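You operate a simulated robot arm through the tools that you are given. There is no shell and no other tool.

Carry out the task below with a simulated robot arm. There is one attempt and no reset: what you move stays moved.

Task
Brush the grey dust off the dust cover and paint its bare patch.
Fine: dust brush for the dust, enamel brush and the enamel tin for the patch; both brushes go back where they stood. Set down upright: dust brush, enamel brush. A coat counts when it lies all over at full strength: go over it till it gets no stronger. What is to be rubbed or washed off counts as gone when no trace of it is left.

It is judged by the outcome, as a careful person would: the job done as asked, and still so three seconds after it is handed in. It fails if anything else is knocked over, pushed out of place, dropped, spilled or broken. Lids that push on must go on centred and level and be pressed home; caps that screw on are set level and turned clockwise until they are tight.

Robot
A 6-joint arm with a two-finger gripper, fixed in place. Base frame: the origin is on the floor under the middle of its stand, x ahead of it, y to its left, z up. Lengths are in m, angles in rad, forces in N, time in s.
It reaches about 1.572 m from its shoulder. Its first joint turns from -2.897 to 2.897 rad. Payload 2.45 kg.
Tool frame: the origin (TCP) lies between the finger pads and is the grasp point; the fingertips stand 0.02 m ahead of it; z points along the fingers, y is the line along which they close. The gripper opens to 0.14 m; its body begins 0.168 m behind the TCP.
Orientation is that of the tool frame in the base frame, as a unit quaternion [w, x, y, z]. With the fingers straight down and closing along the base's y, the tool's x points along the base's -x, its y along +y and its z along -z.

Tools
- The arm moves only by the tool jog_arm. Its argument "motion" is a list of rows, each a list of 6 numbers: the shift along the tool's x, y, z in m, then the turn, a rotation vector about the tool's x, y, z in rad. In form: [[tx, ty, tz, ax, ay, az], ...]. A call has 1 to 20 rows; each row is the pose to reach, as a shift and turn from the pose commanded when the call began, along the tool's axes at that moment. "grip" is the gripper command, from -1 (shut) to 1 (fully open), values between in proportion, set as the call begins (left out, the last holds). A row lasts 0.2 s, in which the tool goes at most 0.05 m and 0.15 rad; a call with a longer step from one row to the next is refused whole, and so is a gripper value outside its range. A pose out of reach is approached as far as the arm can. The call stops where the force on the tool passes 40 N (or 10 N more than at its start, if that is more) or the arm is blocked; 0.2 s more then pass. The fingers move at their own pace (about 0.045 m/s each) and stop on an object; they squeeze with about 23 N. The grip force told is the motor's: it shows also when the fingers shut on nothing. Time passes only in rows, and 0.2 s behind the last, so rows that repeat a pose let the fingers close. The reply holds the time, the measured pose of the TCP, the force on the tool along the base axes, the opening and the grip force, in the units named above and with some noise, with the torque about the TCP (base axes, N m) and any sound that the robot's microphone picked up.
- Cameras (640 x 400 px; columns grow to the right, rows downward): "scene" is fixed at [0.0501, 0.6499, 1.6758]; the picture's right is [-0.56, -0.83, 0.00], its down [-0.46, 0.30, -0.84] and it looks along [0.70, -0.47, -0.55] (base axes); focal length 320 px, centre (320, 200). "wrist" rides on the gripper at [0.078, 0.011, -0.209] in the tool frame; the picture's right is [-0.14, 0.99, 0.00], its down [-0.92, -0.13, -0.37] and it looks along [-0.37, -0.05, 0.93] (tool axes); focal length 280 px, centre (320, 200). There is no depth. A picture from a camera that has moved, and an enlarged one, comes with that camera's place and axes in the base frame and with its lens.
- grab_frame(camera): a new picture of that camera. It takes no simulated time.
- inspect(camera, box): a new picture of the part [left, top, right, bottom] of that camera's present view, enlarged. It takes no simulated time.
- hand_in(): hands the job in; it is judged then, once.

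Nothing tells you positions but the pictures and the camera data. Unless the task says otherwise, let go and move clear before handing in.

The tools are called after ">>>" by a JSON object that holds its "fn" and its "kwargs". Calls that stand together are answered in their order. jog_arm: Moves the arm, as the interface text tells. Its arguments: {"type":"object","properties":{"motion":{"type":"array","items":{"type":"array","items":{"type":"number"}}},"grip":{"type":"number"}},"required":["motion"]} The other tools are called the same way: grab_frame (camera) takes a picture; inspect (camera, box) takes an enlarged picture of a part of a camera's view; hand_in () hands the job in.

At the start:

```text
clock: 0.0
eef_pos: [0.6379, 0.0286, 1.2503]
orientation: [0.0, 0.001, 1.0, 0.001]
wrist_force: [0.0, 0.6, 0.5]
moment: [0.02, 0.03, -0.02]
finger_gap: 0.14
finger_force: 0.0
```

scene: 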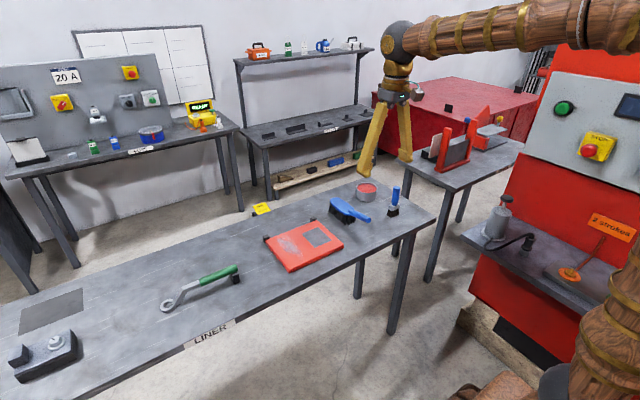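
wrist: 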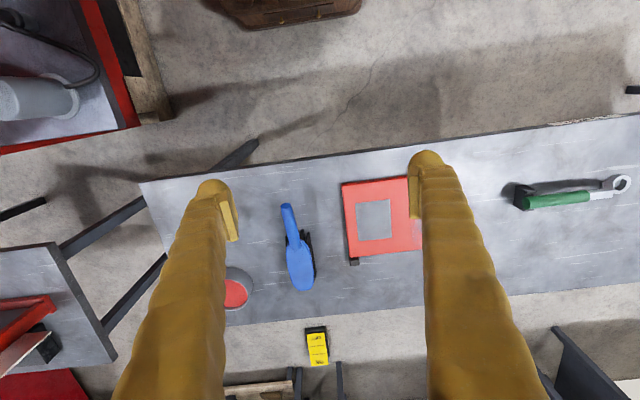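

I see a bench with a red dust cover (with a grey patch), a blue dust brush, a red tin of enamel and a small blue-handled brush standing in a holder. I will look closer before moving.

>>> {"fn": "inspect", "kwargs": {"camera": "scene", "box": [240, 160, 440, 285]}}

>>> {"fn": "inspect", "kwargs": {"camera": "scene", "box": [310, 165, 430, 240]}}

>>> {"fn": "inspect", "kwargs": {"camera": "wrist", "box": [200, 130, 440, 340]}}

```text
3.20 times, centred on (340, 222) of scene
camera zoom: at [0.0501, 0.6499, 1.6758], right [-0.56, -0.83, 0.0], down [-0.46, 0.3, -0.84], along [0.7, -0.47, -0.55], focal length 1023 px, centre (256, 128)
```

zoom: 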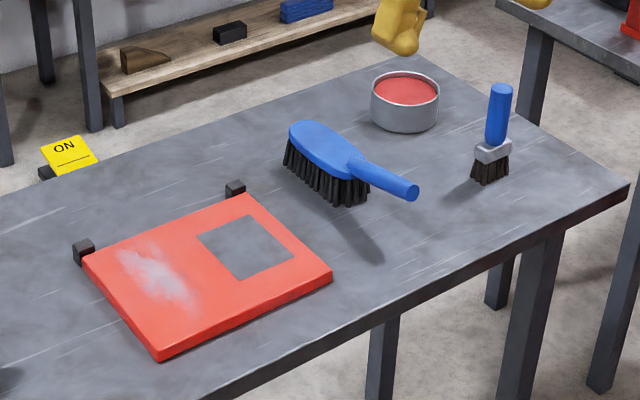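

```text
5.33 times, centred on (370, 202) of scene
camera zoom: at [0.0501, 0.6499, 1.6758], right [-0.56, -0.83, 0.0], down [-0.46, 0.3, -0.84], along [0.7, -0.47, -0.55], focal length 1705 px, centre (53, 187)
```

zoom: 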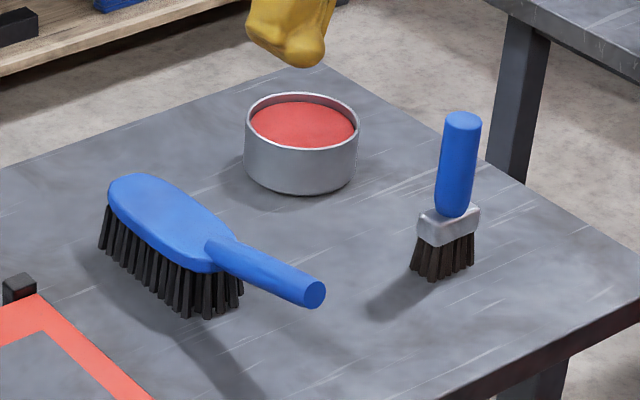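

```text
1.90 times, centred on (320, 235) of wrist
camera zoom: at [0.5588, 0.0395, 1.4586], right [0.14, 0.99, 0.0], down [0.92, -0.13, 0.37], along [0.37, -0.05, -0.93], focal length 534 px, centre (320, 133)
```

zoom: 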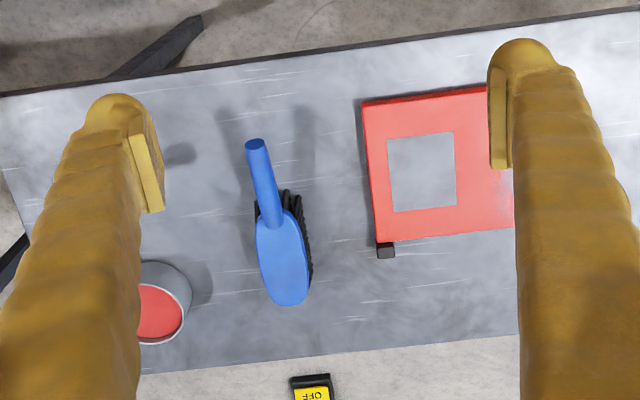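

The cover lies at about x 0.76–0.95, y 0.06–0.30, with its top near z 0.87. The dust is on its left part and the patch on its right part. The dust brush lies along x near y −0.06, so I move above it for a closer look.

>>> {"fn": "jog_arm", "kwargs": {"motion": [[-0.0353, -0.0148, 0.025, 0, 0, 0], [-0.0707, -0.0297, 0.05, 0, 0, 0], [-0.106, -0.0445, 0.075, 0, 0, 0], [-0.1413, -0.0593, 0.1, 0, 0, 0], [-0.1767, -0.0742, 0.125, 0, 0, 0], [-0.212, -0.089, 0.15, 0, 0, 0]]}}

>>> {"fn": "grab_frame", "kwargs": {"camera": "wrist"}}

>>> {"fn": "grab_frame", "kwargs": {"camera": "scene"}}

```text
clock: 1.4
eef_pos: [0.848, -0.062, 1.1008]
orientation: [0.001, 0.0, 1.0, 0.001]
wrist_force: [-0.5, -0.4, 0.1]
moment: [-0.01, -0.06, -0.03]
finger_gap: 0.1399
finger_force: 0.1
```

```text
taken
camera wrist: at [0.7694, -0.0516, 1.3093], right [0.14, 0.99, 0.0], down [0.92, -0.13, 0.37], along [0.37, -0.05, -0.93], focal length 280 px, centre (320, 200)
```

wrist: 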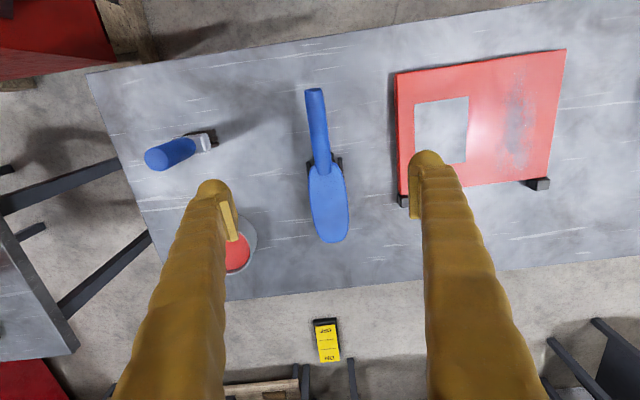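

```text
taken
```

scene: 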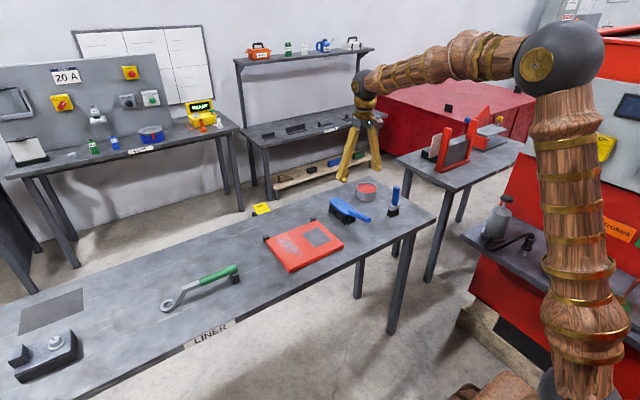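

The dust brush is well in view from above now. I enlarge the brush, the enamel brush and the cover.

>>> {"fn": "inspect", "kwargs": {"camera": "wrist", "box": [240, 70, 400, 250]}}

>>> {"fn": "inspect", "kwargs": {"camera": "wrist", "box": [380, 40, 580, 220]}}

>>> {"fn": "inspect", "kwargs": {"camera": "wrist", "box": [120, 110, 280, 290]}}

>>> {"fn": "inspect", "kwargs": {"camera": "scene", "box": [320, 165, 440, 240]}}

```text
2.22 times, centred on (320, 160) of wrist
camera zoom: at [0.7694, -0.0516, 1.3093], right [0.14, 0.99, 0.0], down [0.92, -0.13, 0.37], along [0.37, -0.05, -0.93], focal length 623 px, centre (320, 289)
```

zoom: 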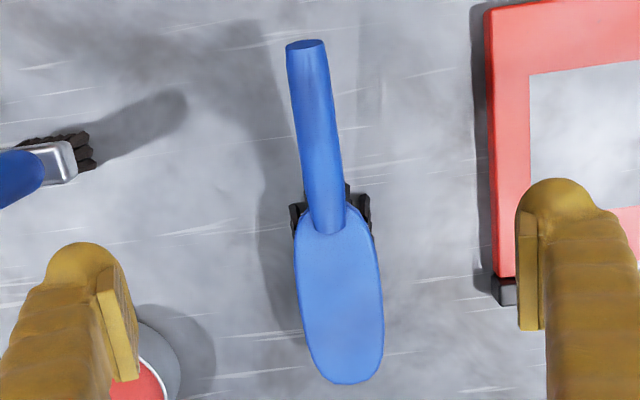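

```text
2.22 times, centred on (480, 130) of wrist
camera zoom: at [0.7694, -0.0516, 1.3093], right [0.14, 0.99, 0.0], down [0.92, -0.13, 0.37], along [0.37, -0.05, -0.93], focal length 623 px, centre (-36, 356)
```

zoom: 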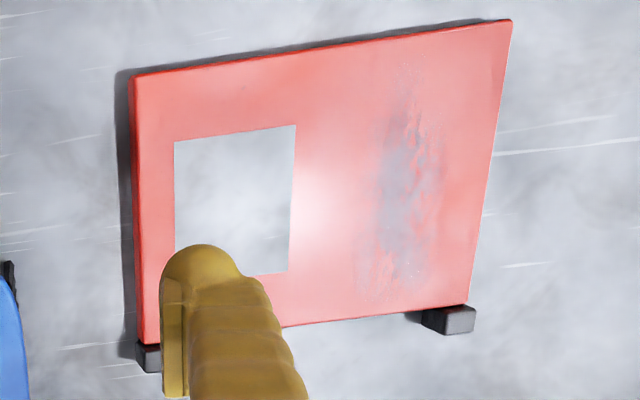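

```text
2.22 times, centred on (200, 200) of wrist
camera zoom: at [0.7694, -0.0516, 1.3093], right [0.14, 0.99, 0.0], down [0.92, -0.13, 0.37], along [0.37, -0.05, -0.93], focal length 623 px, centre (587, 200)
```

zoom: 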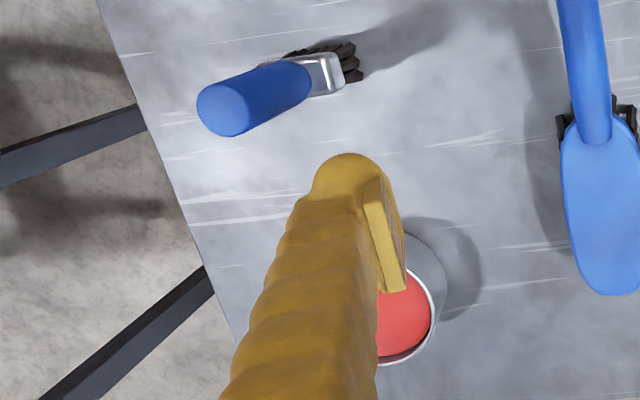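

```text
5.33 times, centred on (380, 202) of scene
camera zoom: at [0.0501, 0.6499, 1.6758], right [-0.56, -0.83, 0.0], down [-0.46, 0.3, -0.84], along [0.7, -0.47, -0.55], focal length 1705 px, centre (0, 187)
```

zoom: 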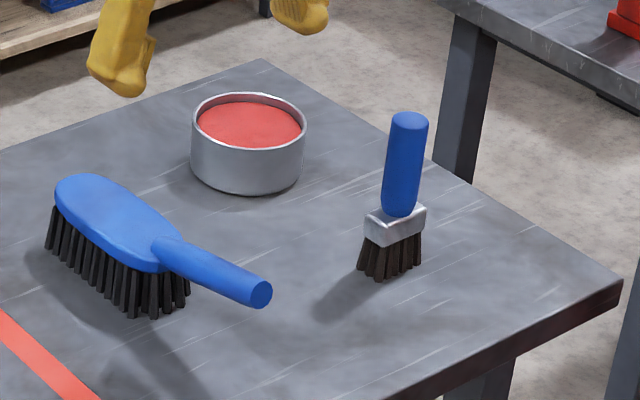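

The handle of the dust brush runs from about (0.77, −0.06, 0.93) to its joint with the head at about (0.88, −0.063, 0.905). I half close the fingers and come down over the handle just behind the head.

>>> {"fn": "jog_arm", "kwargs": {"motion": [[0, 0, 0.04, 0, 0, 0], [-0.002, -0.001, 0.08, 0, 0, 0], [-0.003, -0.001, 0.12, 0, 0, 0], [-0.003, -0.001, 0.13, 0, 0, 0]], "grip": 0.0}}

>>> {"fn": "grab_frame", "kwargs": {"camera": "wrist"}}

>>> {"fn": "inspect", "kwargs": {"camera": "scene", "box": [310, 145, 430, 240]}}

```text
clock: 2.4
eef_pos: [0.8521, -0.0623, 0.9699]
orientation: [0.001, 0.0, 1.0, 0.001]
wrist_force: [0.1, -0.9, -0.2]
moment: [0.02, 0.01, 0.01]
finger_gap: 0.07
finger_force: 0.0
```

```text
taken
camera wrist: at [0.7733, -0.0514, 1.1776], right [0.14, 0.99, 0.0], down [0.92, -0.13, 0.37], along [0.37, -0.05, -0.93], focal length 280 px, centre (320, 200)
```

wrist: 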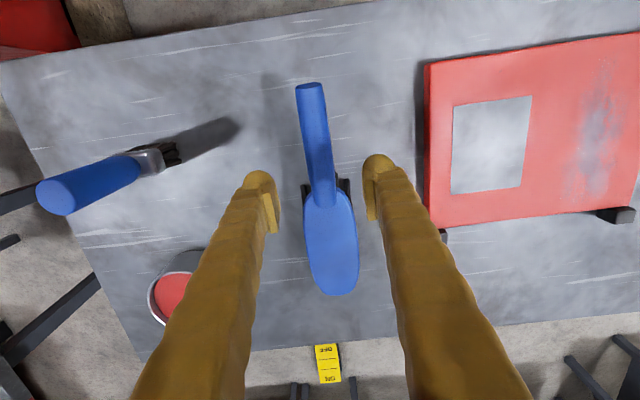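

```text
4.21 times, centred on (370, 192) of scene
camera zoom: at [0.0501, 0.6499, 1.6758], right [-0.56, -0.83, 0.0], down [-0.46, 0.3, -0.84], along [0.7, -0.47, -0.55], focal length 1346 px, centre (110, 232)
```

zoom: 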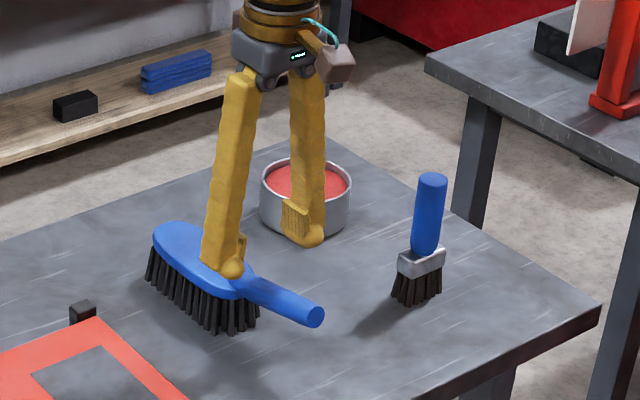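

The fingers straddle the handle, just clear of the head. I lower to the handle's axis and close.

>>> {"fn": "jog_arm", "kwargs": {"motion": [[0.001, 0, 0.025, 0, 0, 0], [0.002, 0, 0.045, 0, 0, 0], [0.002, 0, 0.058, 0, 0, 0], [0.002, 0, 0.058, 0, 0, 0]]}}

>>> {"fn": "grab_frame", "kwargs": {"camera": "wrist"}}

>>> {"fn": "inspect", "kwargs": {"camera": "scene", "box": [310, 145, 430, 240]}}

```text
clock: 3.4
eef_pos: [0.8499, -0.0619, 0.9129]
orientation: [0.001, 0.0, 1.0, 0.0]
wrist_force: [0.4, 0.0, 0.2]
moment: [0.0, -0.01, -0.01]
finger_gap: 0.0699
finger_force: 0.1
```

```text
taken
camera wrist: at [0.7707, -0.0514, 1.1204], right [0.14, 0.99, 0.0], down [0.92, -0.13, 0.37], along [0.37, -0.05, -0.93], focal length 280 px, centre (320, 200)
```

wrist: 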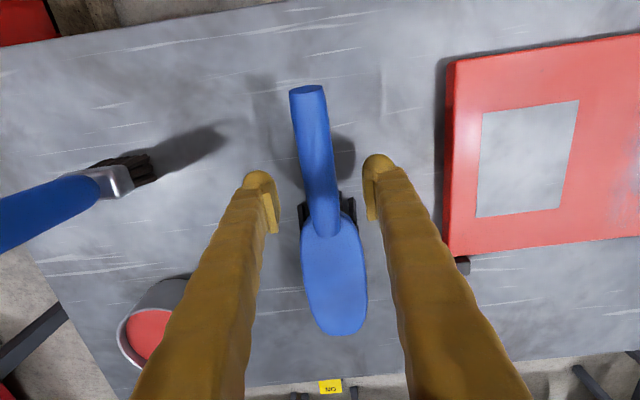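

```text
4.21 times, centred on (370, 192) of scene
camera zoom: at [0.0501, 0.6499, 1.6758], right [-0.56, -0.83, 0.0], down [-0.46, 0.3, -0.84], along [0.7, -0.47, -0.55], focal length 1346 px, centre (110, 232)
```

zoom: 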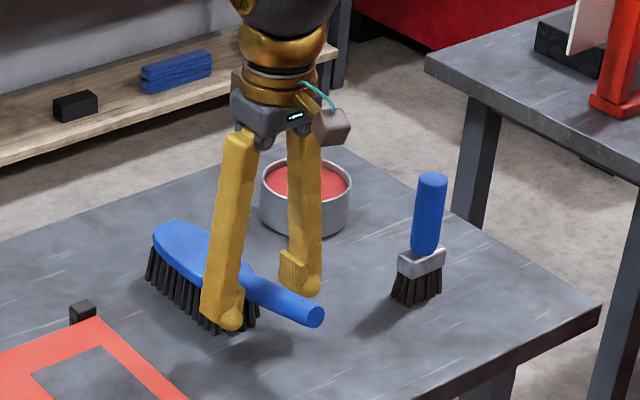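

The pads are level with the handle. I close on it.

>>> {"fn": "jog_arm", "kwargs": {"motion": [[0, 0, 0, 0, 0, 0], [0, 0, 0, 0, 0, 0], [0, 0, 0, 0, 0, 0], [0, 0, 0, 0, 0, 0], [0, 0, 0, 0, 0, 0]], "grip": -1}}

>>> {"fn": "grab_frame", "kwargs": {"camera": "wrist"}}

```text
clock: 4.6
eef_pos: [0.8487, -0.0623, 0.9129]
orientation: [0.0, 0.0, 1.0, 0.0]
wrist_force: [-0.1, 0.1, 0.2]
moment: [0.04, -0.01, 0.09]
finger_gap: 0.0253
finger_force: 23.0
```

```text
taken
camera wrist: at [0.7708, -0.0514, 1.1204], right [0.14, 0.99, 0.0], down [0.92, -0.13, 0.37], along [0.37, -0.05, -0.93], focal length 280 px, centre (320, 200)
```

wrist: 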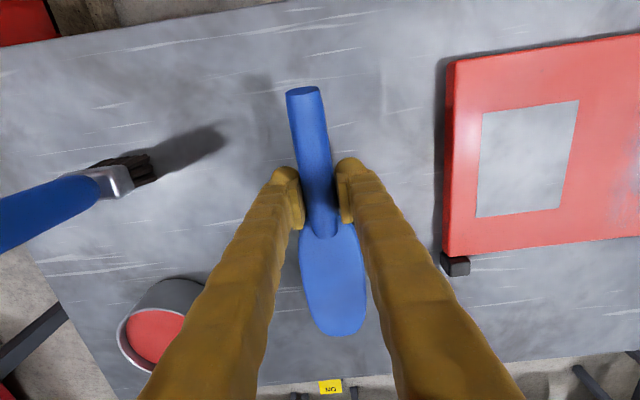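

The brush is held (gap 0.025 m). I lift it slowly and check that it hangs level.

>>> {"fn": "jog_arm", "kwargs": {"motion": [[0, 0, -0.015, 0, 0, 0], [0, 0, -0.045, 0, 0, 0], [0, 0, -0.08, 0, 0, 0], [0, 0, -0.1, 0, 0, 0], [0, 0, -0.1, 0, 0, 0]]}}

>>> {"fn": "grab_frame", "kwargs": {"camera": "wrist"}}

>>> {"fn": "inspect", "kwargs": {"camera": "scene", "box": [310, 125, 430, 220]}}

```text
clock: 5.8
eef_pos: [0.8493, -0.063, 1.011]
orientation: [0.0, 0.0, 1.0, 0.0]
wrist_force: [-1.6, -0.8, -1.9]
moment: [-0.02, 0.16, -0.01]
finger_gap: 0.0253
finger_force: 23.1
```

```text
taken
camera wrist: at [0.7716, -0.0517, 1.2198], right [0.14, 0.99, 0.0], down [0.92, -0.13, 0.37], along [0.37, -0.05, -0.93], focal length 280 px, centre (320, 200)
```

wrist: 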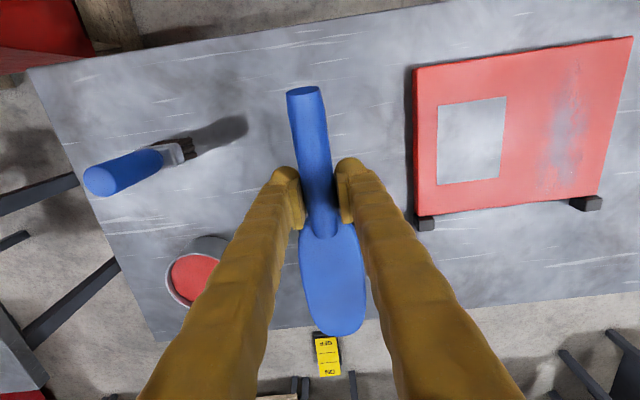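

```text
4.21 times, centred on (370, 172) of scene
camera zoom: at [0.0501, 0.6499, 1.6758], right [-0.56, -0.83, 0.0], down [-0.46, 0.3, -0.84], along [0.7, -0.47, -0.55], focal length 1346 px, centre (110, 316)
```

zoom: 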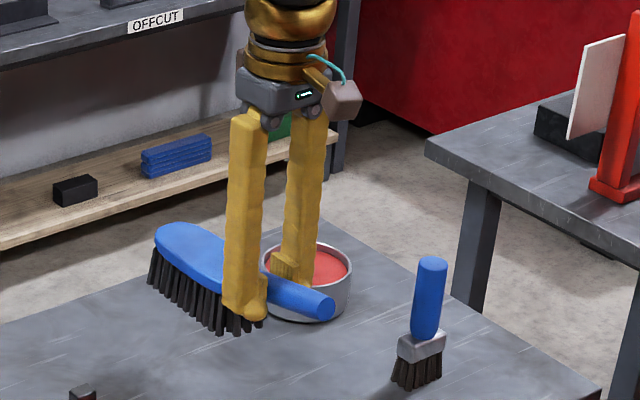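

The brush hangs firmly and level. I carry it over the cover, to the near end of the dust strip (dust about x 0.785–0.94, y 0.21–0.265).

>>> {"fn": "jog_arm", "kwargs": {"motion": [[0.0189, 0.0376, 0, 0, 0, 0], [0.0378, 0.0753, 0, 0, 0, 0], [0.0566, 0.1129, 0, 0, 0, 0], [0.0755, 0.1505, 0, 0, 0, 0], [0.0944, 0.1881, 0, 0, 0, 0], [0.1132, 0.2258, 0, 0, 0, 0], [0.1321, 0.2634, 0, 0, 0, 0], [0.151, 0.301, 0, 0, 0, 0], [0.151, 0.301, 0.03, 0, 0, 0], [0.151, 0.301, 0.06, 0, 0, 0], [0.151, 0.301, 0.06, 0, 0, 0]]}}

>>> {"fn": "grab_frame", "kwargs": {"camera": "wrist"}}

>>> {"fn": "inspect", "kwargs": {"camera": "scene", "box": [220, 160, 380, 290]}}

```text
clock: 8.2
eef_pos: [0.7002, 0.2419, 0.9524]
orientation: [0.0, 0.0, 1.0, 0.0]
wrist_force: [0.5, 0.2, -2.8]
moment: [0.03, 0.16, 0.03]
finger_gap: 0.0249
finger_force: 22.7
```

```text
taken
camera wrist: at [0.621, 0.2519, 1.1604], right [0.14, 0.99, 0.0], down [0.92, -0.13, 0.37], along [0.37, -0.05, -0.93], focal length 280 px, centre (320, 200)
```

wrist: 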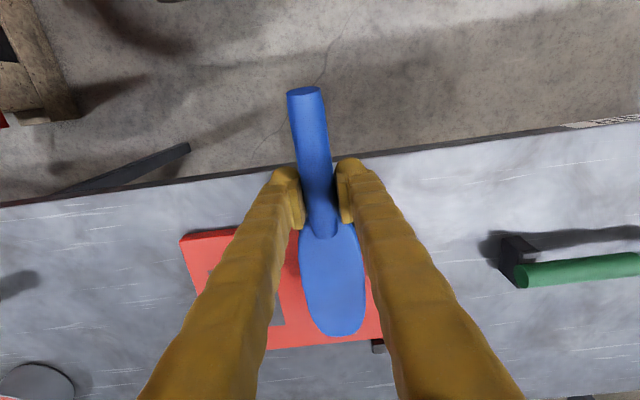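

```text
3.08 times, centred on (300, 225) of scene
camera zoom: at [0.0501, 0.6499, 1.6758], right [-0.56, -0.83, 0.0], down [-0.46, 0.3, -0.84], along [0.7, -0.47, -0.55], focal length 984 px, centre (382, 123)
```

zoom: 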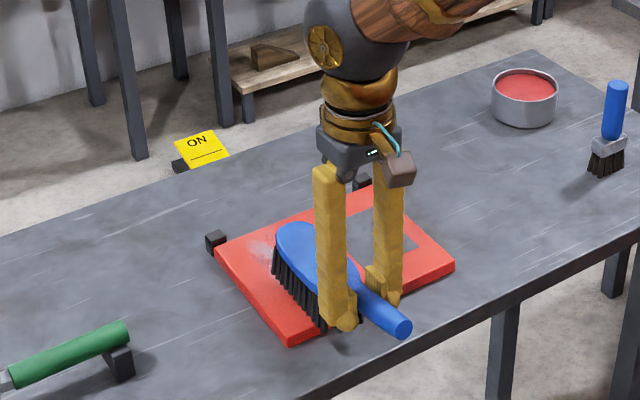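

The brush is poised about 2 cm above the cover. I lower it in small steps and watch the force.

>>> {"fn": "jog_arm", "kwargs": {"motion": [[0, 0, 0.008, 0, 0, 0], [0, 0, 0.014, 0, 0, 0], [0, 0, 0.018, 0, 0, 0], [0, 0, 0.02, 0, 0, 0], [0, 0, 0.02, 0, 0, 0]]}}

>>> {"fn": "inspect", "kwargs": {"camera": "scene", "box": [240, 200, 360, 290]}}

```text
clock: 9.4
eef_pos: [0.699, 0.2395, 0.9327]
orientation: [0.0, 0.0, 1.0, 0.0]
wrist_force: [-0.4, 1.1, -1.9]
moment: [-0.02, 0.19, 0.01]
finger_gap: 0.025
finger_force: 22.7
```

```text
4.44 times, centred on (300, 245) of scene
camera zoom: at [0.0501, 0.6499, 1.6758], right [-0.56, -0.83, 0.0], down [-0.46, 0.3, -0.84], along [0.7, -0.47, -0.55], focal length 1421 px, centre (409, 0)
```

zoom: 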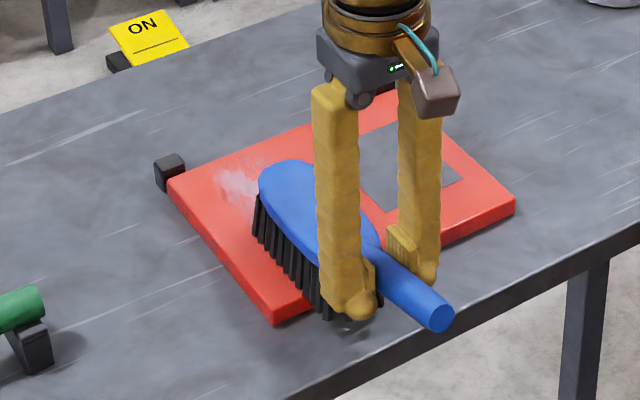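

No contact yet. I lower a millimetre or so at a time.

>>> {"fn": "jog_arm", "kwargs": {"motion": [[0, 0, 0.001, 0, 0, 0], [0, 0, 0.002, 0, 0, 0], [0, 0, 0.002, 0, 0, 0]]}}

```text
clock: 10.2
eef_pos: [0.6997, 0.2399, 0.9301]
orientation: [0.001, 0.001, 1.0, 0.0]
wrist_force: [-3.0, 1.9, 7.7]
moment: [0.01, -0.33, 0.09]
finger_gap: 0.0245
finger_force: 23.3
```

The bristles touch at TCP z ≈ 0.931. I ease off slightly and stroke forward toward the stops.

>>> {"fn": "jog_arm", "kwargs": {"motion": [[0, 0, -0.0007, 0, 0, 0], [-0.015, 0, -0.0007, 0, 0, 0], [-0.03, 0, -0.0007, 0, 0, 0], [-0.045, 0, -0.0007, 0, 0, 0], [-0.06, 0, -0.0007, 0, 0, 0], [-0.075, 0, -0.0007, 0, 0, 0], [-0.09, 0, -0.0007, 0, 0, 0], [-0.1, 0, -0.0007, 0, 0, 0]]}}

>>> {"fn": "inspect", "kwargs": {"camera": "scene", "box": [240, 200, 360, 290]}}

```text
clock: 12.0
eef_pos: [0.8001, 0.2404, 0.9305]
orientation: [-0.001, 0.0, 1.0, -0.001]
wrist_force: [-0.4, -1.1, -1.4]
moment: [0.06, 0.18, 0.0]
finger_gap: 0.0243
finger_force: 22.8
```

```text
4.44 times, centred on (300, 245) of scene
camera zoom: at [0.0501, 0.6499, 1.6758], right [-0.56, -0.83, 0.0], down [-0.46, 0.3, -0.84], along [0.7, -0.47, -0.55], focal length 1421 px, centre (409, 0)
```

zoom: 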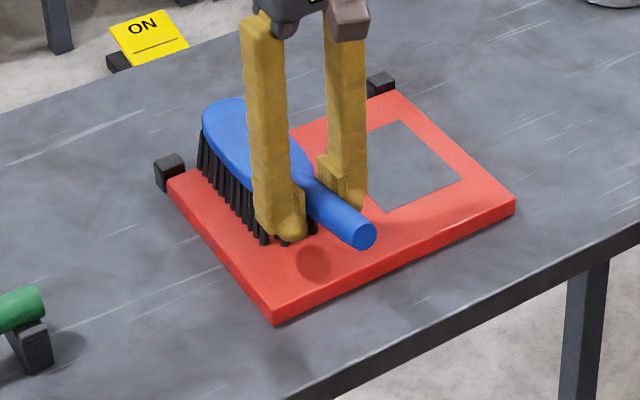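

The contact eased off during the stroke. I lift and draw back to look at the dust.

>>> {"fn": "jog_arm", "kwargs": {"motion": [[0, 0, -0.02, 0, 0, 0], [0.02, 0, -0.05, 0, 0, 0], [0.06, 0, -0.06, 0, 0, 0], [0.1, 0, -0.06, 0, 0, 0], [0.1, 0.0, -0.06, 0, 0, 0]]}}

>>> {"fn": "inspect", "kwargs": {"camera": "scene", "box": [240, 180, 360, 290]}}

>>> {"fn": "grab_frame", "kwargs": {"camera": "wrist"}}

```text
clock: 13.2
eef_pos: [0.6989, 0.2406, 0.9933]
orientation: [0.0, 0.0, 1.0, 0.0]
wrist_force: [0.4, 0.5, -1.9]
moment: [-0.01, 0.18, 0.01]
finger_gap: 0.0244
finger_force: 23.0
```

```text
3.64 times, centred on (300, 235) of scene
camera zoom: at [0.0501, 0.6499, 1.6758], right [-0.56, -0.83, 0.0], down [-0.46, 0.3, -0.84], along [0.7, -0.47, -0.55], focal length 1163 px, centre (393, 73)
```

zoom: 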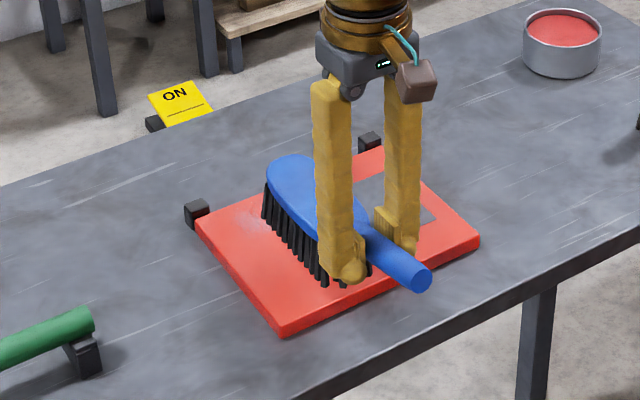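

```text
taken
camera wrist: at [0.6203, 0.2507, 1.2009], right [0.14, 0.99, 0.0], down [0.92, -0.13, 0.37], along [0.37, -0.05, -0.93], focal length 280 px, centre (320, 200)
```

wrist: 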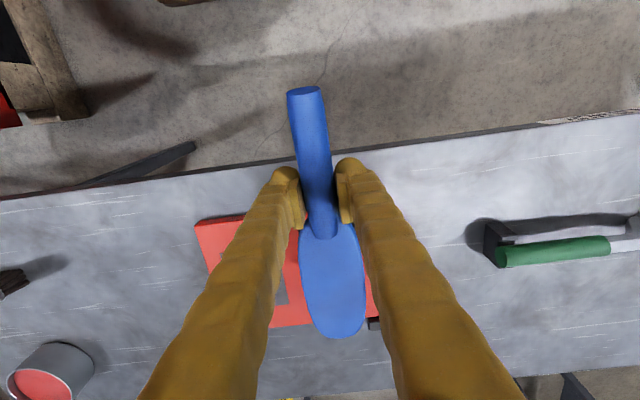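

The dust has thinned but is not gone. I go over it again, checking the contact force part way.

>>> {"fn": "jog_arm", "kwargs": {"motion": [[0, 0, 0.03, 0, 0, 0], [0, 0, 0.055, 0, 0, 0], [0, 0, 0.0595, 0, 0, 0], [-0.005, 0, 0.0605, 0, 0, 0], [-0.02, 0, 0.061, 0, 0, 0], [-0.035, 0, 0.061, 0, 0, 0], [-0.05, 0, 0.061, 0, 0, 0]]}}

>>> {"fn": "jog_arm", "kwargs": {"motion": [[-0.015, 0, 0.0005, 0, 0, 0], [-0.03, 0, 0.001, 0, 0, 0], [-0.045, 0, 0.001, 0, 0, 0], [-0.05, 0, 0.001, 0, 0, 0]]}}

```text
clock: 14.8
eef_pos: [0.7496, 0.2398, 0.9309]
orientation: [0.0, 0.0, 1.0, 0.0]
wrist_force: [-0.5, -0.3, -2.2]
moment: [0.02, 0.19, 0.01]
finger_gap: 0.0246
finger_force: 22.9
```

```text
clock: 15.8
eef_pos: [0.7985, 0.2396, 0.9284]
orientation: [0.0, 0.001, 1.0, 0.0]
wrist_force: [-2.8, 1.0, 4.9]
moment: [0.03, 0.06, 0.02]
finger_gap: 0.0246
finger_force: 22.9
```

Contact is at z ≈ 0.929 now. I make repeated forward strokes at that height, lifting on the way back.

>>> {"fn": "jog_arm", "kwargs": {"motion": [[0, 0, -0.02, 0, 0, 0], [0.04, 0, -0.02, 0, 0, 0], [0.08, 0, -0.02, 0, 0, 0], [0.1, 0, -0.015, 0, 0, 0], [0.1, 0, -0.004, 0, 0, 0], [0.1, 0, -0.001, 0, 0, 0], [0.09, 0, 0, 0, 0, 0], [0.075, 0, 0, 0, 0, 0], [0.06, 0, 0, 0, 0, 0], [0.045, 0, 0, 0, 0, 0], [0.03, 0, 0, 0, 0, 0], [0.015, 0, 0, 0, 0, 0], [0, 0, 0, 0, 0, 0], [-0.01, 0, 0, 0, 0, 0]]}}

>>> {"fn": "jog_arm", "kwargs": {"motion": [[0, 0.0, -0.02, 0, 0, 0], [0.04, 0.01, -0.03, 0, 0, 0], [0.08, 0.015, -0.03, 0, 0, 0], [0.11, 0.015, -0.015, 0, 0, 0], [0.11, 0.015, -0.004, 0, 0, 0], [0.11, 0.015, -0.001, 0, 0, 0], [0.1, 0.015, 0, 0, 0, 0], [0.085, 0.015, 0, 0, 0, 0], [0.07, 0.015, 0, 0, 0, 0], [0.055, 0.015, 0, 0, 0, 0], [0.04, 0.015, 0, 0, 0, 0], [0.025, 0.015, 0, 0, 0, 0], [0.013, 0.015, 0, 0, 0, 0]]}}

>>> {"fn": "jog_arm", "kwargs": {"motion": [[0, 0.0, -0.02, 0, 0, 0], [0.04, -0.01, -0.03, 0, 0, 0], [0.08, -0.03, -0.03, 0, 0, 0], [0.1, -0.03, -0.015, 0, 0, 0], [0.1, -0.03, -0.004, 0, 0, 0], [0.1, -0.03, -0.001, 0, 0, 0], [0.09, -0.03, 0, 0, 0, 0], [0.075, -0.03, 0, 0, 0, 0], [0.06, -0.03, 0, 0, 0, 0], [0.045, -0.03, 0, 0, 0, 0], [0.03, -0.03, 0, 0, 0, 0], [0.015, -0.03, 0, 0, 0, 0], [0.0, -0.03, 0, 0, 0, 0], [0.0, -0.03, -0.03, 0, 0, 0], [0.03, -0.03, -0.06, 0, 0, 0], [0.07, -0.03, -0.09, 0, 0, 0], [0.1, -0.07, -0.1, 0, 0, 0], [0.1, -0.11, -0.1, 0, 0, 0], [0.1, -0.14, -0.1, 0, 0, 0]]}}

>>> {"fn": "inspect", "kwargs": {"camera": "scene", "box": [240, 200, 360, 290]}}

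>>> {"fn": "grab_frame", "kwargs": {"camera": "wrist"}}

```text
clock: 18.8
eef_pos: [0.8112, 0.2403, 0.9293]
orientation: [0.001, 0.0, 1.0, 0.001]
wrist_force: [-6.2, 0.8, 17.5]
moment: [0.03, -0.1, 0.01]
finger_gap: 0.0243
finger_force: 22.9
```

```text
clock: 21.6
eef_pos: [0.7981, 0.2562, 0.931]
orientation: [0.0, 0.0, 1.0, -0.001]
wrist_force: [1.1, 0.1, -2.1]
moment: [0.02, 0.18, -0.01]
finger_gap: 0.0242
finger_force: 22.7
```

```text
refused: row 17 steps farther than a row can; nothing moved
```

```text
4.44 times, centred on (300, 245) of scene
camera zoom: at [0.0501, 0.6499, 1.6758], right [-0.56, -0.83, 0.0], down [-0.46, 0.3, -0.84], along [0.7, -0.47, -0.55], focal length 1421 px, centre (409, 0)
```

zoom: 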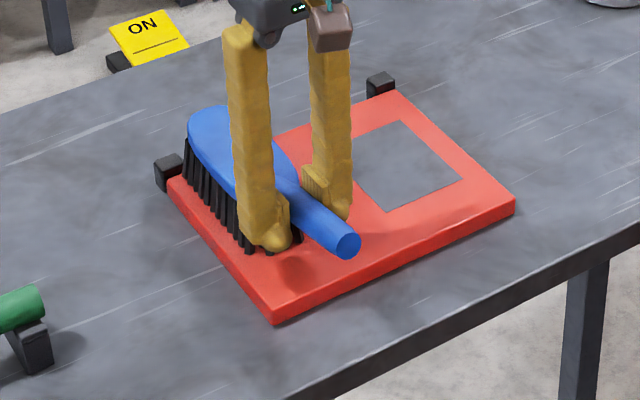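

```text
taken
camera wrist: at [0.7191, 0.2662, 1.1384], right [0.14, 0.99, 0.0], down [0.92, -0.13, 0.37], along [0.37, -0.05, -0.93], focal length 280 px, centre (320, 200)
```

wrist: 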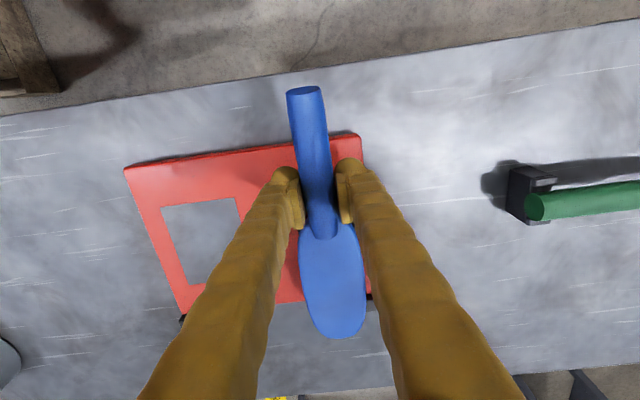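

The visible area looks clean, but the brush hides part. I lift it away to the right and look at the whole cover.

>>> {"fn": "jog_arm", "kwargs": {"motion": [[0, 0.0, -0.02, 0, 0, 0], [0.02, -0.02, -0.05, 0, 0, 0], [0.04, -0.05, -0.08, 0, 0, 0], [0.06, -0.08, -0.11, 0, 0, 0], [0.08, -0.12, -0.12, 0, 0, 0], [0.08, -0.16, -0.12, 0, 0, 0], [0.08, -0.2, -0.12, 0, 0, 0], [0.08, -0.2, -0.12, 0, 0, 0]]}}

>>> {"fn": "inspect", "kwargs": {"camera": "scene", "box": [250, 200, 350, 280]}}

>>> {"fn": "grab_frame", "kwargs": {"camera": "wrist"}}

>>> {"fn": "grab_frame", "kwargs": {"camera": "scene"}}

```text
clock: 23.4
eef_pos: [0.7146, 0.0535, 1.0527]
orientation: [0.0, 0.0, 1.0, 0.0]
wrist_force: [0.3, 0.7, -3.0]
moment: [-0.04, 0.21, -0.03]
finger_gap: 0.0244
finger_force: 23.1
```

```text
5.00 times, centred on (300, 240) of scene
camera zoom: at [0.0501, 0.6499, 1.6758], right [-0.56, -0.83, 0.0], down [-0.46, 0.3, -0.84], along [0.7, -0.47, -0.55], focal length 1599 px, centre (420, 0)
```

zoom: 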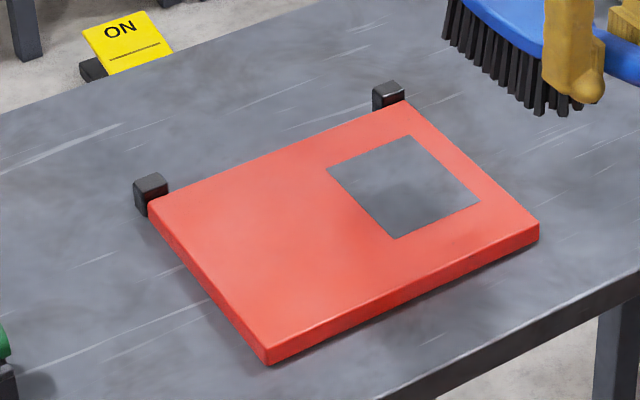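

```text
taken
camera wrist: at [0.6367, 0.0651, 1.2595], right [0.14, 0.99, 0.0], down [0.92, -0.13, 0.37], along [0.37, -0.05, -0.93], focal length 280 px, centre (320, 200)
```

wrist: 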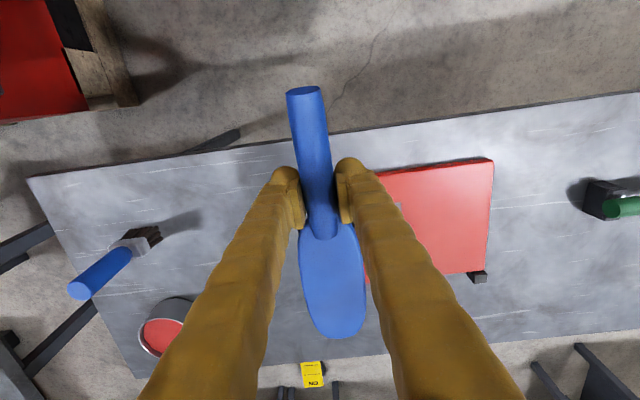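

```text
taken
```

scene: 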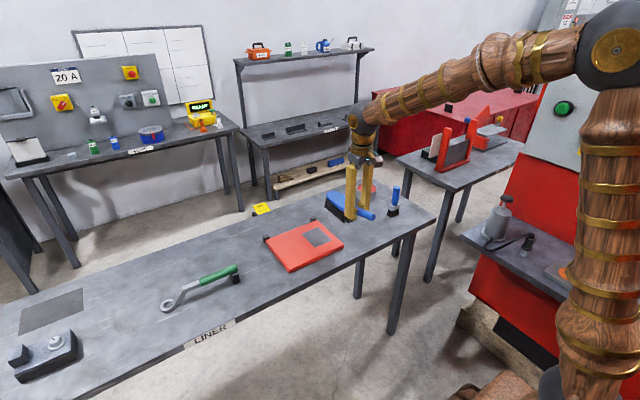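

The cover looks clean from here. I zoom in strongly to look for faint traces.

>>> {"fn": "inspect", "kwargs": {"camera": "scene", "box": [262, 215, 322, 270]}}

>>> {"fn": "inspect", "kwargs": {"camera": "wrist", "box": [380, 150, 500, 290]}}

```text
7.27 times, centred on (292, 242) of scene
camera zoom: at [0.0501, 0.6499, 1.6758], right [-0.56, -0.83, 0.0], down [-0.46, 0.3, -0.84], along [0.7, -0.47, -0.55], focal length 2326 px, centre (524, -109)
```

zoom: 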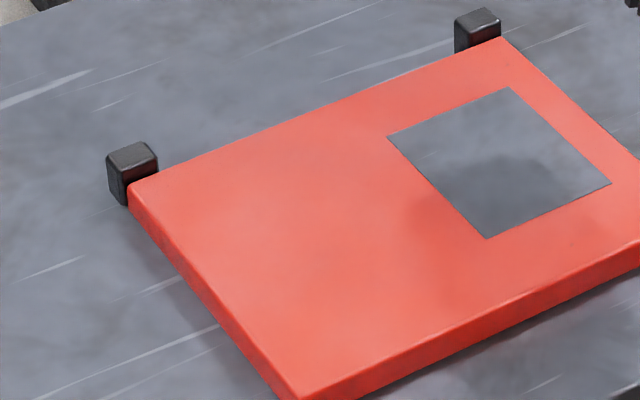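

```text
2.86 times, centred on (440, 220) of wrist
camera zoom: at [0.6367, 0.0651, 1.2595], right [0.14, 0.99, 0.0], down [0.92, -0.13, 0.37], along [0.37, -0.05, -0.93], focal length 801 px, centre (-23, 143)
```

zoom: 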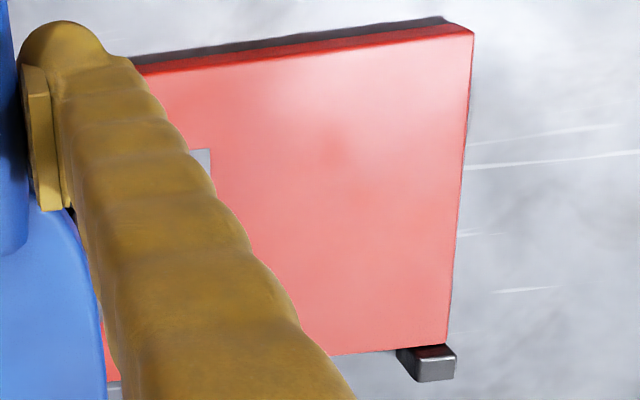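

No trace visible, but I will make a few more light strokes for safety. I compensate a slight upward pitch the brush has picked up in the grip, starting with a move back over the dust strip.

>>> {"fn": "jog_arm", "kwargs": {"motion": [[-0.007, 0.045, 0, 0, 0, 0], [-0.014, 0.09, 0.02, 0, 0, 0], [-0.021, 0.135, 0.05, 0, 0, 0], [-0.028, 0.175, 0.07, 0, 0, 0], [-0.028, 0.18, 0.089, 0, 0, 0]]}}

>>> {"fn": "jog_arm", "kwargs": {"motion": [[0, 0, 0.015, 0, 0.025, 0], [0, 0, 0.024, 0, 0.025, 0], [0, 0, 0.028, 0, 0.025, 0], [0, 0, 0.029, 0, 0.025, 0], [0, 0, 0.029, 0, 0.025, 0]]}}

>>> {"fn": "inspect", "kwargs": {"camera": "scene", "box": [240, 200, 360, 290]}}

```text
refused: row 3 steps farther than a row can; nothing moved
```

```text
clock: 24.6
eef_pos: [0.7165, 0.0553, 1.0204]
orientation: [-0.012, 0.0, 1.0, 0.0]
wrist_force: [0.3, 0.2, -1.3]
moment: [-0.01, 0.17, 0.0]
finger_gap: 0.0245
finger_force: 23.0
```

```text
4.44 times, centred on (300, 245) of scene
camera zoom: at [0.0501, 0.6499, 1.6758], right [-0.56, -0.83, 0.0], down [-0.46, 0.3, -0.84], along [0.7, -0.47, -0.55], focal length 1421 px, centre (409, 0)
```

zoom: 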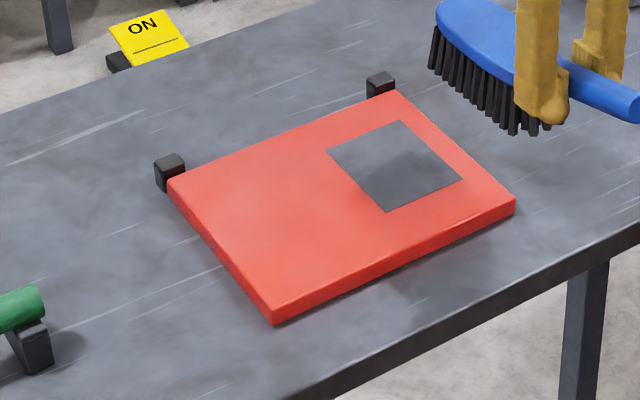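

The first of those moves was refused, and the second only lowered and tilted the brush in free air. I now carry it over the dust strip, one call at a time.

>>> {"fn": "jog_arm", "kwargs": {"motion": [[-0.006, 0.036, 0.0, 0, 0, 0], [-0.012, 0.072, 0.01, 0, 0, 0], [-0.018, 0.108, 0.025, 0, 0, 0], [-0.024, 0.144, 0.045, 0, 0, 0], [-0.0299, 0.18, 0.06, 0, 0, 0], [-0.0299, 0.18, 0.0693, 0, 0, 0]]}}

```text
clock: 26.0
eef_pos: [0.7437, 0.2358, 0.9501]
orientation: [-0.012, 0.0, 1.0, 0.001]
wrist_force: [-0.1, 0.4, -2.5]
moment: [0.0, 0.17, 0.0]
finger_gap: 0.0242
finger_force: 23.4
```

>>> {"fn": "jog_arm", "kwargs": {"motion": [[0, 0, 0.01, 0, 0, 0], [0, 0, 0.016, 0, 0, 0], [0, 0, 0.018, 0, 0, 0], [0, 0, 0.019, 0, 0, 0], [0, 0, 0.019, 0, 0, 0]]}}

```text
clock: 27.2
eef_pos: [0.7446, 0.2353, 0.9306]
orientation: [-0.012, 0.0, 1.0, 0.0]
wrist_force: [-0.8, 0.3, 3.8]
moment: [0.01, -0.77, 0.01]
finger_gap: 0.0242
finger_force: 22.8
```

Now the far end touches first, so the tilt is too much. I halve it.

>>> {"fn": "jog_arm", "kwargs": {"motion": [[0, 0, -0.003, 0, -0.012, 0], [0, 0, -0.001, 0, -0.012, 0], [0, 0, 0.0, 0, -0.012, 0], [0, 0, 0.0, 0, -0.012, 0]]}}

```text
clock: 28.2
eef_pos: [0.7432, 0.2344, 0.9327]
orientation: [-0.006, 0.0, 1.0, 0.0]
wrist_force: [-0.5, 0.3, -1.0]
moment: [-0.02, 0.13, 0.0]
finger_gap: 0.0246
finger_force: 22.8
```

Just touching now. I stroke forward with about 1 mm of press.

>>> {"fn": "jog_arm", "kwargs": {"motion": [[0, 0, 0.001, 0, 0, 0], [-0.015, 0, 0.0008, 0, 0, 0], [-0.03, 0, 0.0006, 0, 0, 0], [-0.045, 0, 0.0004, 0, 0, 0], [-0.06, 0, 0.0002, 0, 0, 0]]}}

```text
clock: 29.4
eef_pos: [0.8037, 0.2351, 0.93]
orientation: [-0.006, -0.001, 1.0, 0.0]
wrist_force: [-0.6, -0.8, -1.9]
moment: [-0.01, 0.2, -0.01]
finger_gap: 0.0243
finger_force: 23.4
```

Contact was lost again along the way; I press down a little more here to find the surface.

>>> {"fn": "jog_arm", "kwargs": {"motion": [[0, 0, 0.0007, 0, 0, 0], [0, 0, 0.0014, 0, 0, 0], [0, 0, 0.0014, 0, 0, 0]]}}

```text
clock: 30.2
eef_pos: [0.8044, 0.2351, 0.9307]
orientation: [-0.007, 0.0, 1.0, 0.0]
wrist_force: [-1.4, -0.2, 3.6]
moment: [-0.01, -0.75, -0.01]
finger_gap: 0.0245
finger_force: 23.2
```

I make another stroke with a smaller tilt, slightly to the right side of the strip.

>>> {"fn": "jog_arm", "kwargs": {"motion": [[0, 0, -0.02, 0, -0.003, 0], [0.03, -0.006, -0.02, 0, -0.007, 0], [0.06, -0.0126, -0.015, 0, -0.007, 0], [0.06, -0.0126, -0.003, 0, -0.007, 0], [0.06, -0.0126, 0.0002, 0, -0.007, 0], [0.045, -0.0126, 0, 0, -0.007, 0], [0.03, -0.0126, -0.0002, 0, -0.007, 0], [0.015, -0.0126, -0.0004, 0, -0.007, 0], [0, -0.0126, -0.0006, 0, -0.007, 0], [-0.015, -0.0126, -0.0008, 0, -0.007, 0], [-0.03, -0.0126, -0.001, 0, -0.007, 0], [-0.04, -0.0126, -0.0011, 0, -0.007, 0]]}}

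```text
clock: 32.8
eef_pos: [0.8444, 0.2237, 0.9294]
orientation: [-0.002, 0.0, 1.0, 0.0]
wrist_force: [0.0, 0.5, -1.7]
moment: [-0.02, 0.2, 0.02]
finger_gap: 0.0241
finger_force: 23.6
```

>>> {"fn": "jog_arm", "kwargs": {"motion": [[0, 0, 0.0007, 0, 0, 0], [0, 0, 0.0014, 0, 0, 0], [0, 0, 0.0014, 0, 0, 0]]}}

```text
clock: 33.6
eef_pos: [0.8452, 0.2217, 0.9295]
orientation: [-0.002, 0.0, 1.0, 0.001]
wrist_force: [-3.3, -1.5, 17.5]
moment: [0.02, -0.07, -0.05]
finger_gap: 0.0246
finger_force: 23.2
```

The near end bears now, at z ≈ 0.928. I stroke with that end along the whole length of the strip.

>>> {"fn": "jog_arm", "kwargs": {"motion": [[0, 0, -0.02, 0, 0, 0], [0.04, 0, -0.02, 0, 0, 0], [0.08, 0, -0.02, 0, 0, 0], [0.1, 0, -0.012, 0, 0, 0], [0.1, 0, -0.003, 0, 0, 0], [0.1, 0, -0.0001, 0, 0, 0], [0.08, 0, -0.0002, 0, 0, 0], [0.06, 0, -0.0003, 0, 0, 0], [0.04, 0, -0.0005, 0, 0, 0], [0.02, 0, -0.0006, 0, 0, 0], [0, 0, -0.0007, 0, 0, 0], [-0.02, 0, -0.0008, 0, 0, 0], [-0.04, 0, -0.0009, 0, 0, 0], [-0.06, 0, -0.0011, 0, 0, 0], [-0.075, 0, -0.0012, 0, 0, 0]]}}

```text
clock: 36.8
eef_pos: [0.9191, 0.2209, 0.929]
orientation: [-0.002, 0.0, 1.0, 0.0]
wrist_force: [-2.1, -0.6, 6.5]
moment: [0.01, 0.1, 0.01]
finger_gap: 0.024
finger_force: 23.1
```

Good even contact this time (about 8 N). I repeat once a little further left.

>>> {"fn": "jog_arm", "kwargs": {"motion": [[0, 0, -0.02, 0, 0, 0], [0.04, 0.005, -0.02, 0, 0, 0], [0.08, 0.012, -0.02, 0, 0, 0], [0.12, 0.012, -0.02, 0, 0, 0], [0.16, 0.012, -0.015, 0, 0, 0], [0.175, 0.012, -0.004, 0, 0, 0], [0.175, 0.012, 0.001, 0, 0, 0], [0.155, 0.012, 0.0009, 0, 0, 0], [0.135, 0.012, 0.0008, 0, 0, 0], [0.115, 0.012, 0.0007, 0, 0, 0], [0.095, 0.012, 0.0006, 0, 0, 0], [0.075, 0.012, 0.0005, 0, 0, 0], [0.055, 0.012, 0.0003, 0, 0, 0], [0.035, 0.012, 0.0002, 0, 0, 0], [0.015, 0.012, 0.0001, 0, 0, 0], [0.005, 0.012, 0.0, 0, 0, 0]]}}

```text
clock: 40.2
eef_pos: [0.9148, 0.2339, 0.9298]
orientation: [-0.002, 0.0, 1.0, 0.0]
wrist_force: [-0.7, -0.7, -2.3]
moment: [-0.05, 0.14, 0.0]
finger_gap: 0.0242
finger_force: 23.2
```

One sideways sweep toward the left edge for the strip's left margin, then I lift off to look.

>>> {"fn": "jog_arm", "kwargs": {"motion": [[0, 0, -0.02, 0, 0, 0], [0.04, -0.01, -0.02, 0, 0, 0], [0.08, -0.015, -0.02, 0, 0, 0], [0.12, -0.015, -0.015, 0, 0, 0], [0.125, -0.015, -0.004, 0, 0.003, 0], [0.125, -0.015, 0.0008, 0, 0.003, 0], [0.125, 0.0, 0.001, 0, 0.003, 0], [0.125, 0.015, 0.001, 0, 0.003, 0], [0.125, 0.03, 0.001, 0, 0.003, 0], [0.125, 0.04, 0.001, 0, 0.003, 0]]}}

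```text
clock: 42.4
eef_pos: [0.7884, 0.2736, 0.9292]
orientation: [-0.003, 0.001, 1.0, 0.0]
wrist_force: [-0.2, 0.2, -1.8]
moment: [-0.01, 0.17, 0.01]
finger_gap: 0.0242
finger_force: 22.8
```

>>> {"fn": "jog_arm", "kwargs": {"motion": [[0, 0, -0.01, 0, 0, 0], [0, -0.025, -0.01, 0, 0, 0], [0, -0.05, -0.006, 0, 0, 0], [0, -0.05, 0, 0, 0, 0], [0, -0.045, 0.0008, 0, 0, 0], [0, -0.035, 0.0009, 0, 0, 0], [0, -0.02, 0.0009, 0, 0, 0], [0, -0.005, 0.0009, 0, 0, 0], [0, 0, 0.0009, 0, 0, 0]]}}

```text
clock: 44.4
eef_pos: [0.7883, 0.2754, 0.9284]
orientation: [-0.003, 0.0, 1.0, 0.001]
wrist_force: [1.5, -6.6, 17.5]
moment: [-0.03, -0.27, -0.13]
finger_gap: 0.0244
finger_force: 23.3
```

A firm sweep this time. I lift, straighten and move aside to look at the cover.

>>> {"fn": "jog_arm", "kwargs": {"motion": [[0, 0, -0.02, 0, -0.009, 0], [0.01, -0.02, -0.05, 0, -0.009, 0], [0.02, -0.05, -0.08, 0, -0.009, 0], [0.03, -0.09, -0.1, 0, -0.009, 0], [0.04, -0.13, -0.1, 0, -0.009, 0], [0.05, -0.17, -0.1, 0, -0.009, 0], [0.05, -0.21, -0.1, 0, -0.009, 0], [0.05, -0.25, -0.1, 0, -0.009, 0], [0.05, -0.25, -0.1, 0, -0.009, 0]]}}

>>> {"fn": "inspect", "kwargs": {"camera": "scene", "box": [250, 200, 350, 280]}}

>>> {"fn": "inspect", "kwargs": {"camera": "scene", "box": [262, 215, 322, 270]}}

>>> {"fn": "grab_frame", "kwargs": {"camera": "wrist"}}

```text
clock: 46.4
eef_pos: [0.7388, 0.0234, 1.0275]
orientation: [0.0, 0.0, 1.0, 0.0]
wrist_force: [0.0, 0.1, -2.8]
moment: [0.0, 0.15, 0.0]
finger_gap: 0.0243
finger_force: 22.9
```

```text
5.00 times, centred on (300, 240) of scene
camera zoom: at [0.0501, 0.6499, 1.6758], right [-0.56, -0.83, 0.0], down [-0.46, 0.3, -0.84], along [0.7, -0.47, -0.55], focal length 1599 px, centre (420, 0)
```

zoom: 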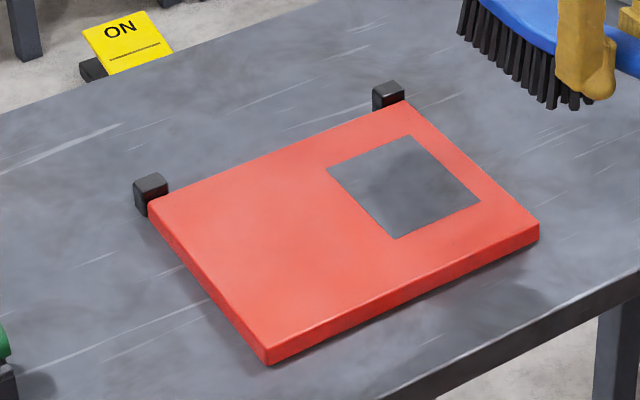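

```text
7.27 times, centred on (292, 242) of scene
camera zoom: at [0.0501, 0.6499, 1.6758], right [-0.56, -0.83, 0.0], down [-0.46, 0.3, -0.84], along [0.7, -0.47, -0.55], focal length 2326 px, centre (524, -109)
```

zoom: 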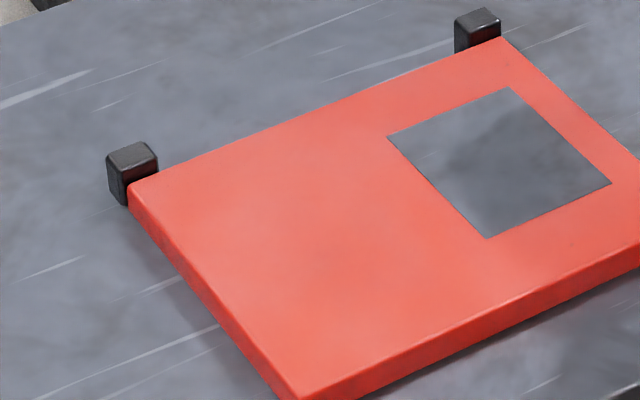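

```text
taken
camera wrist: at [0.6599, 0.0343, 1.2349], right [0.14, 0.99, 0.0], down [0.92, -0.13, 0.37], along [0.37, -0.05, -0.93], focal length 280 px, centre (320, 200)
```

wrist: 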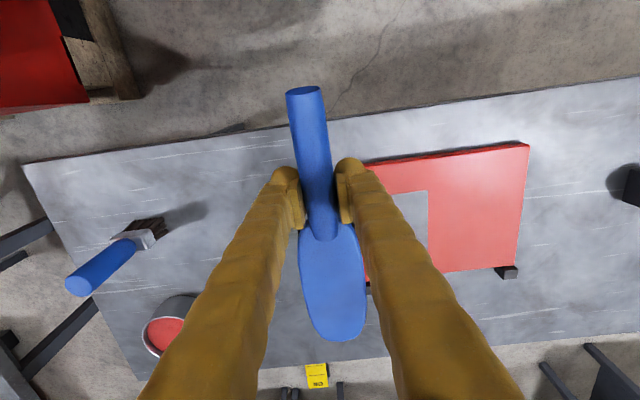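

The cover is clean and has not moved. I carry the dust brush back over its standing place.

>>> {"fn": "jog_arm", "kwargs": {"motion": [[-0.028, -0.0214, 0.0, 0, 0, 0], [-0.056, -0.0428, 0.0, 0, 0, 0], [-0.084, -0.0642, 0.01, 0, 0, 0], [-0.1104, -0.0854, 0.03, 0, 0, 0], [-0.1104, -0.0854, 0.06, 0, 0, 0], [-0.1104, -0.0854, 0.078, 0, 0, 0], [-0.1104, -0.0854, 0.098, 0, 0, 0], [-0.1104, -0.0854, 0.098, 0, 0, 0]]}}

>>> {"fn": "inspect", "kwargs": {"camera": "scene", "box": [310, 145, 430, 240]}}

>>> {"fn": "grab_frame", "kwargs": {"camera": "wrist"}}

```text
clock: 48.2
eef_pos: [0.85, -0.0608, 0.9297]
orientation: [0.001, 0.0, 1.0, 0.0]
wrist_force: [0.8, 0.2, -2.6]
moment: [0.01, 0.17, 0.0]
finger_gap: 0.0243
finger_force: 23.2
```

```text
4.21 times, centred on (370, 192) of scene
camera zoom: at [0.0501, 0.6499, 1.6758], right [-0.56, -0.83, 0.0], down [-0.46, 0.3, -0.84], along [0.7, -0.47, -0.55], focal length 1346 px, centre (110, 232)
```

zoom: 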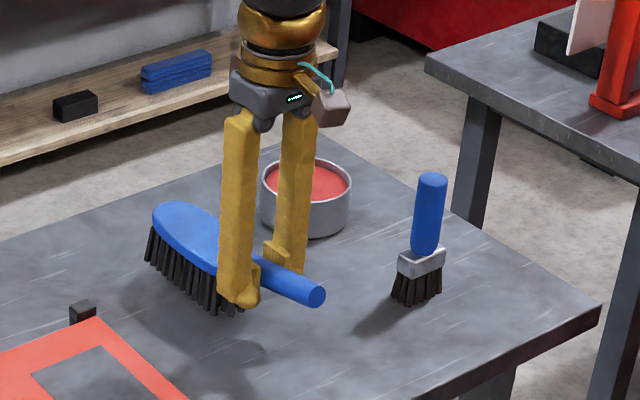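

```text
taken
camera wrist: at [0.7723, -0.0504, 1.138], right [0.14, 0.99, 0.0], down [0.92, -0.13, 0.37], along [0.37, -0.05, -0.93], focal length 280 px, centre (320, 200)
```

wrist: 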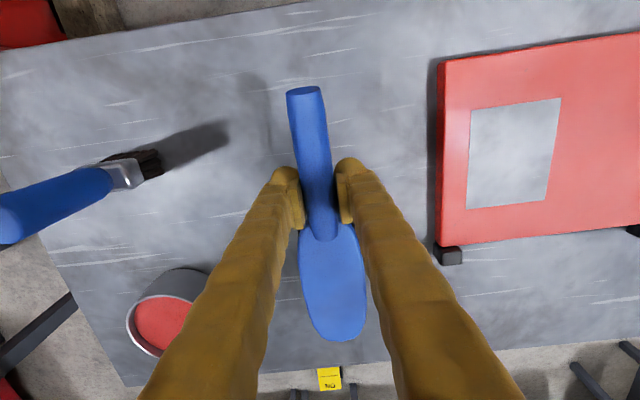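

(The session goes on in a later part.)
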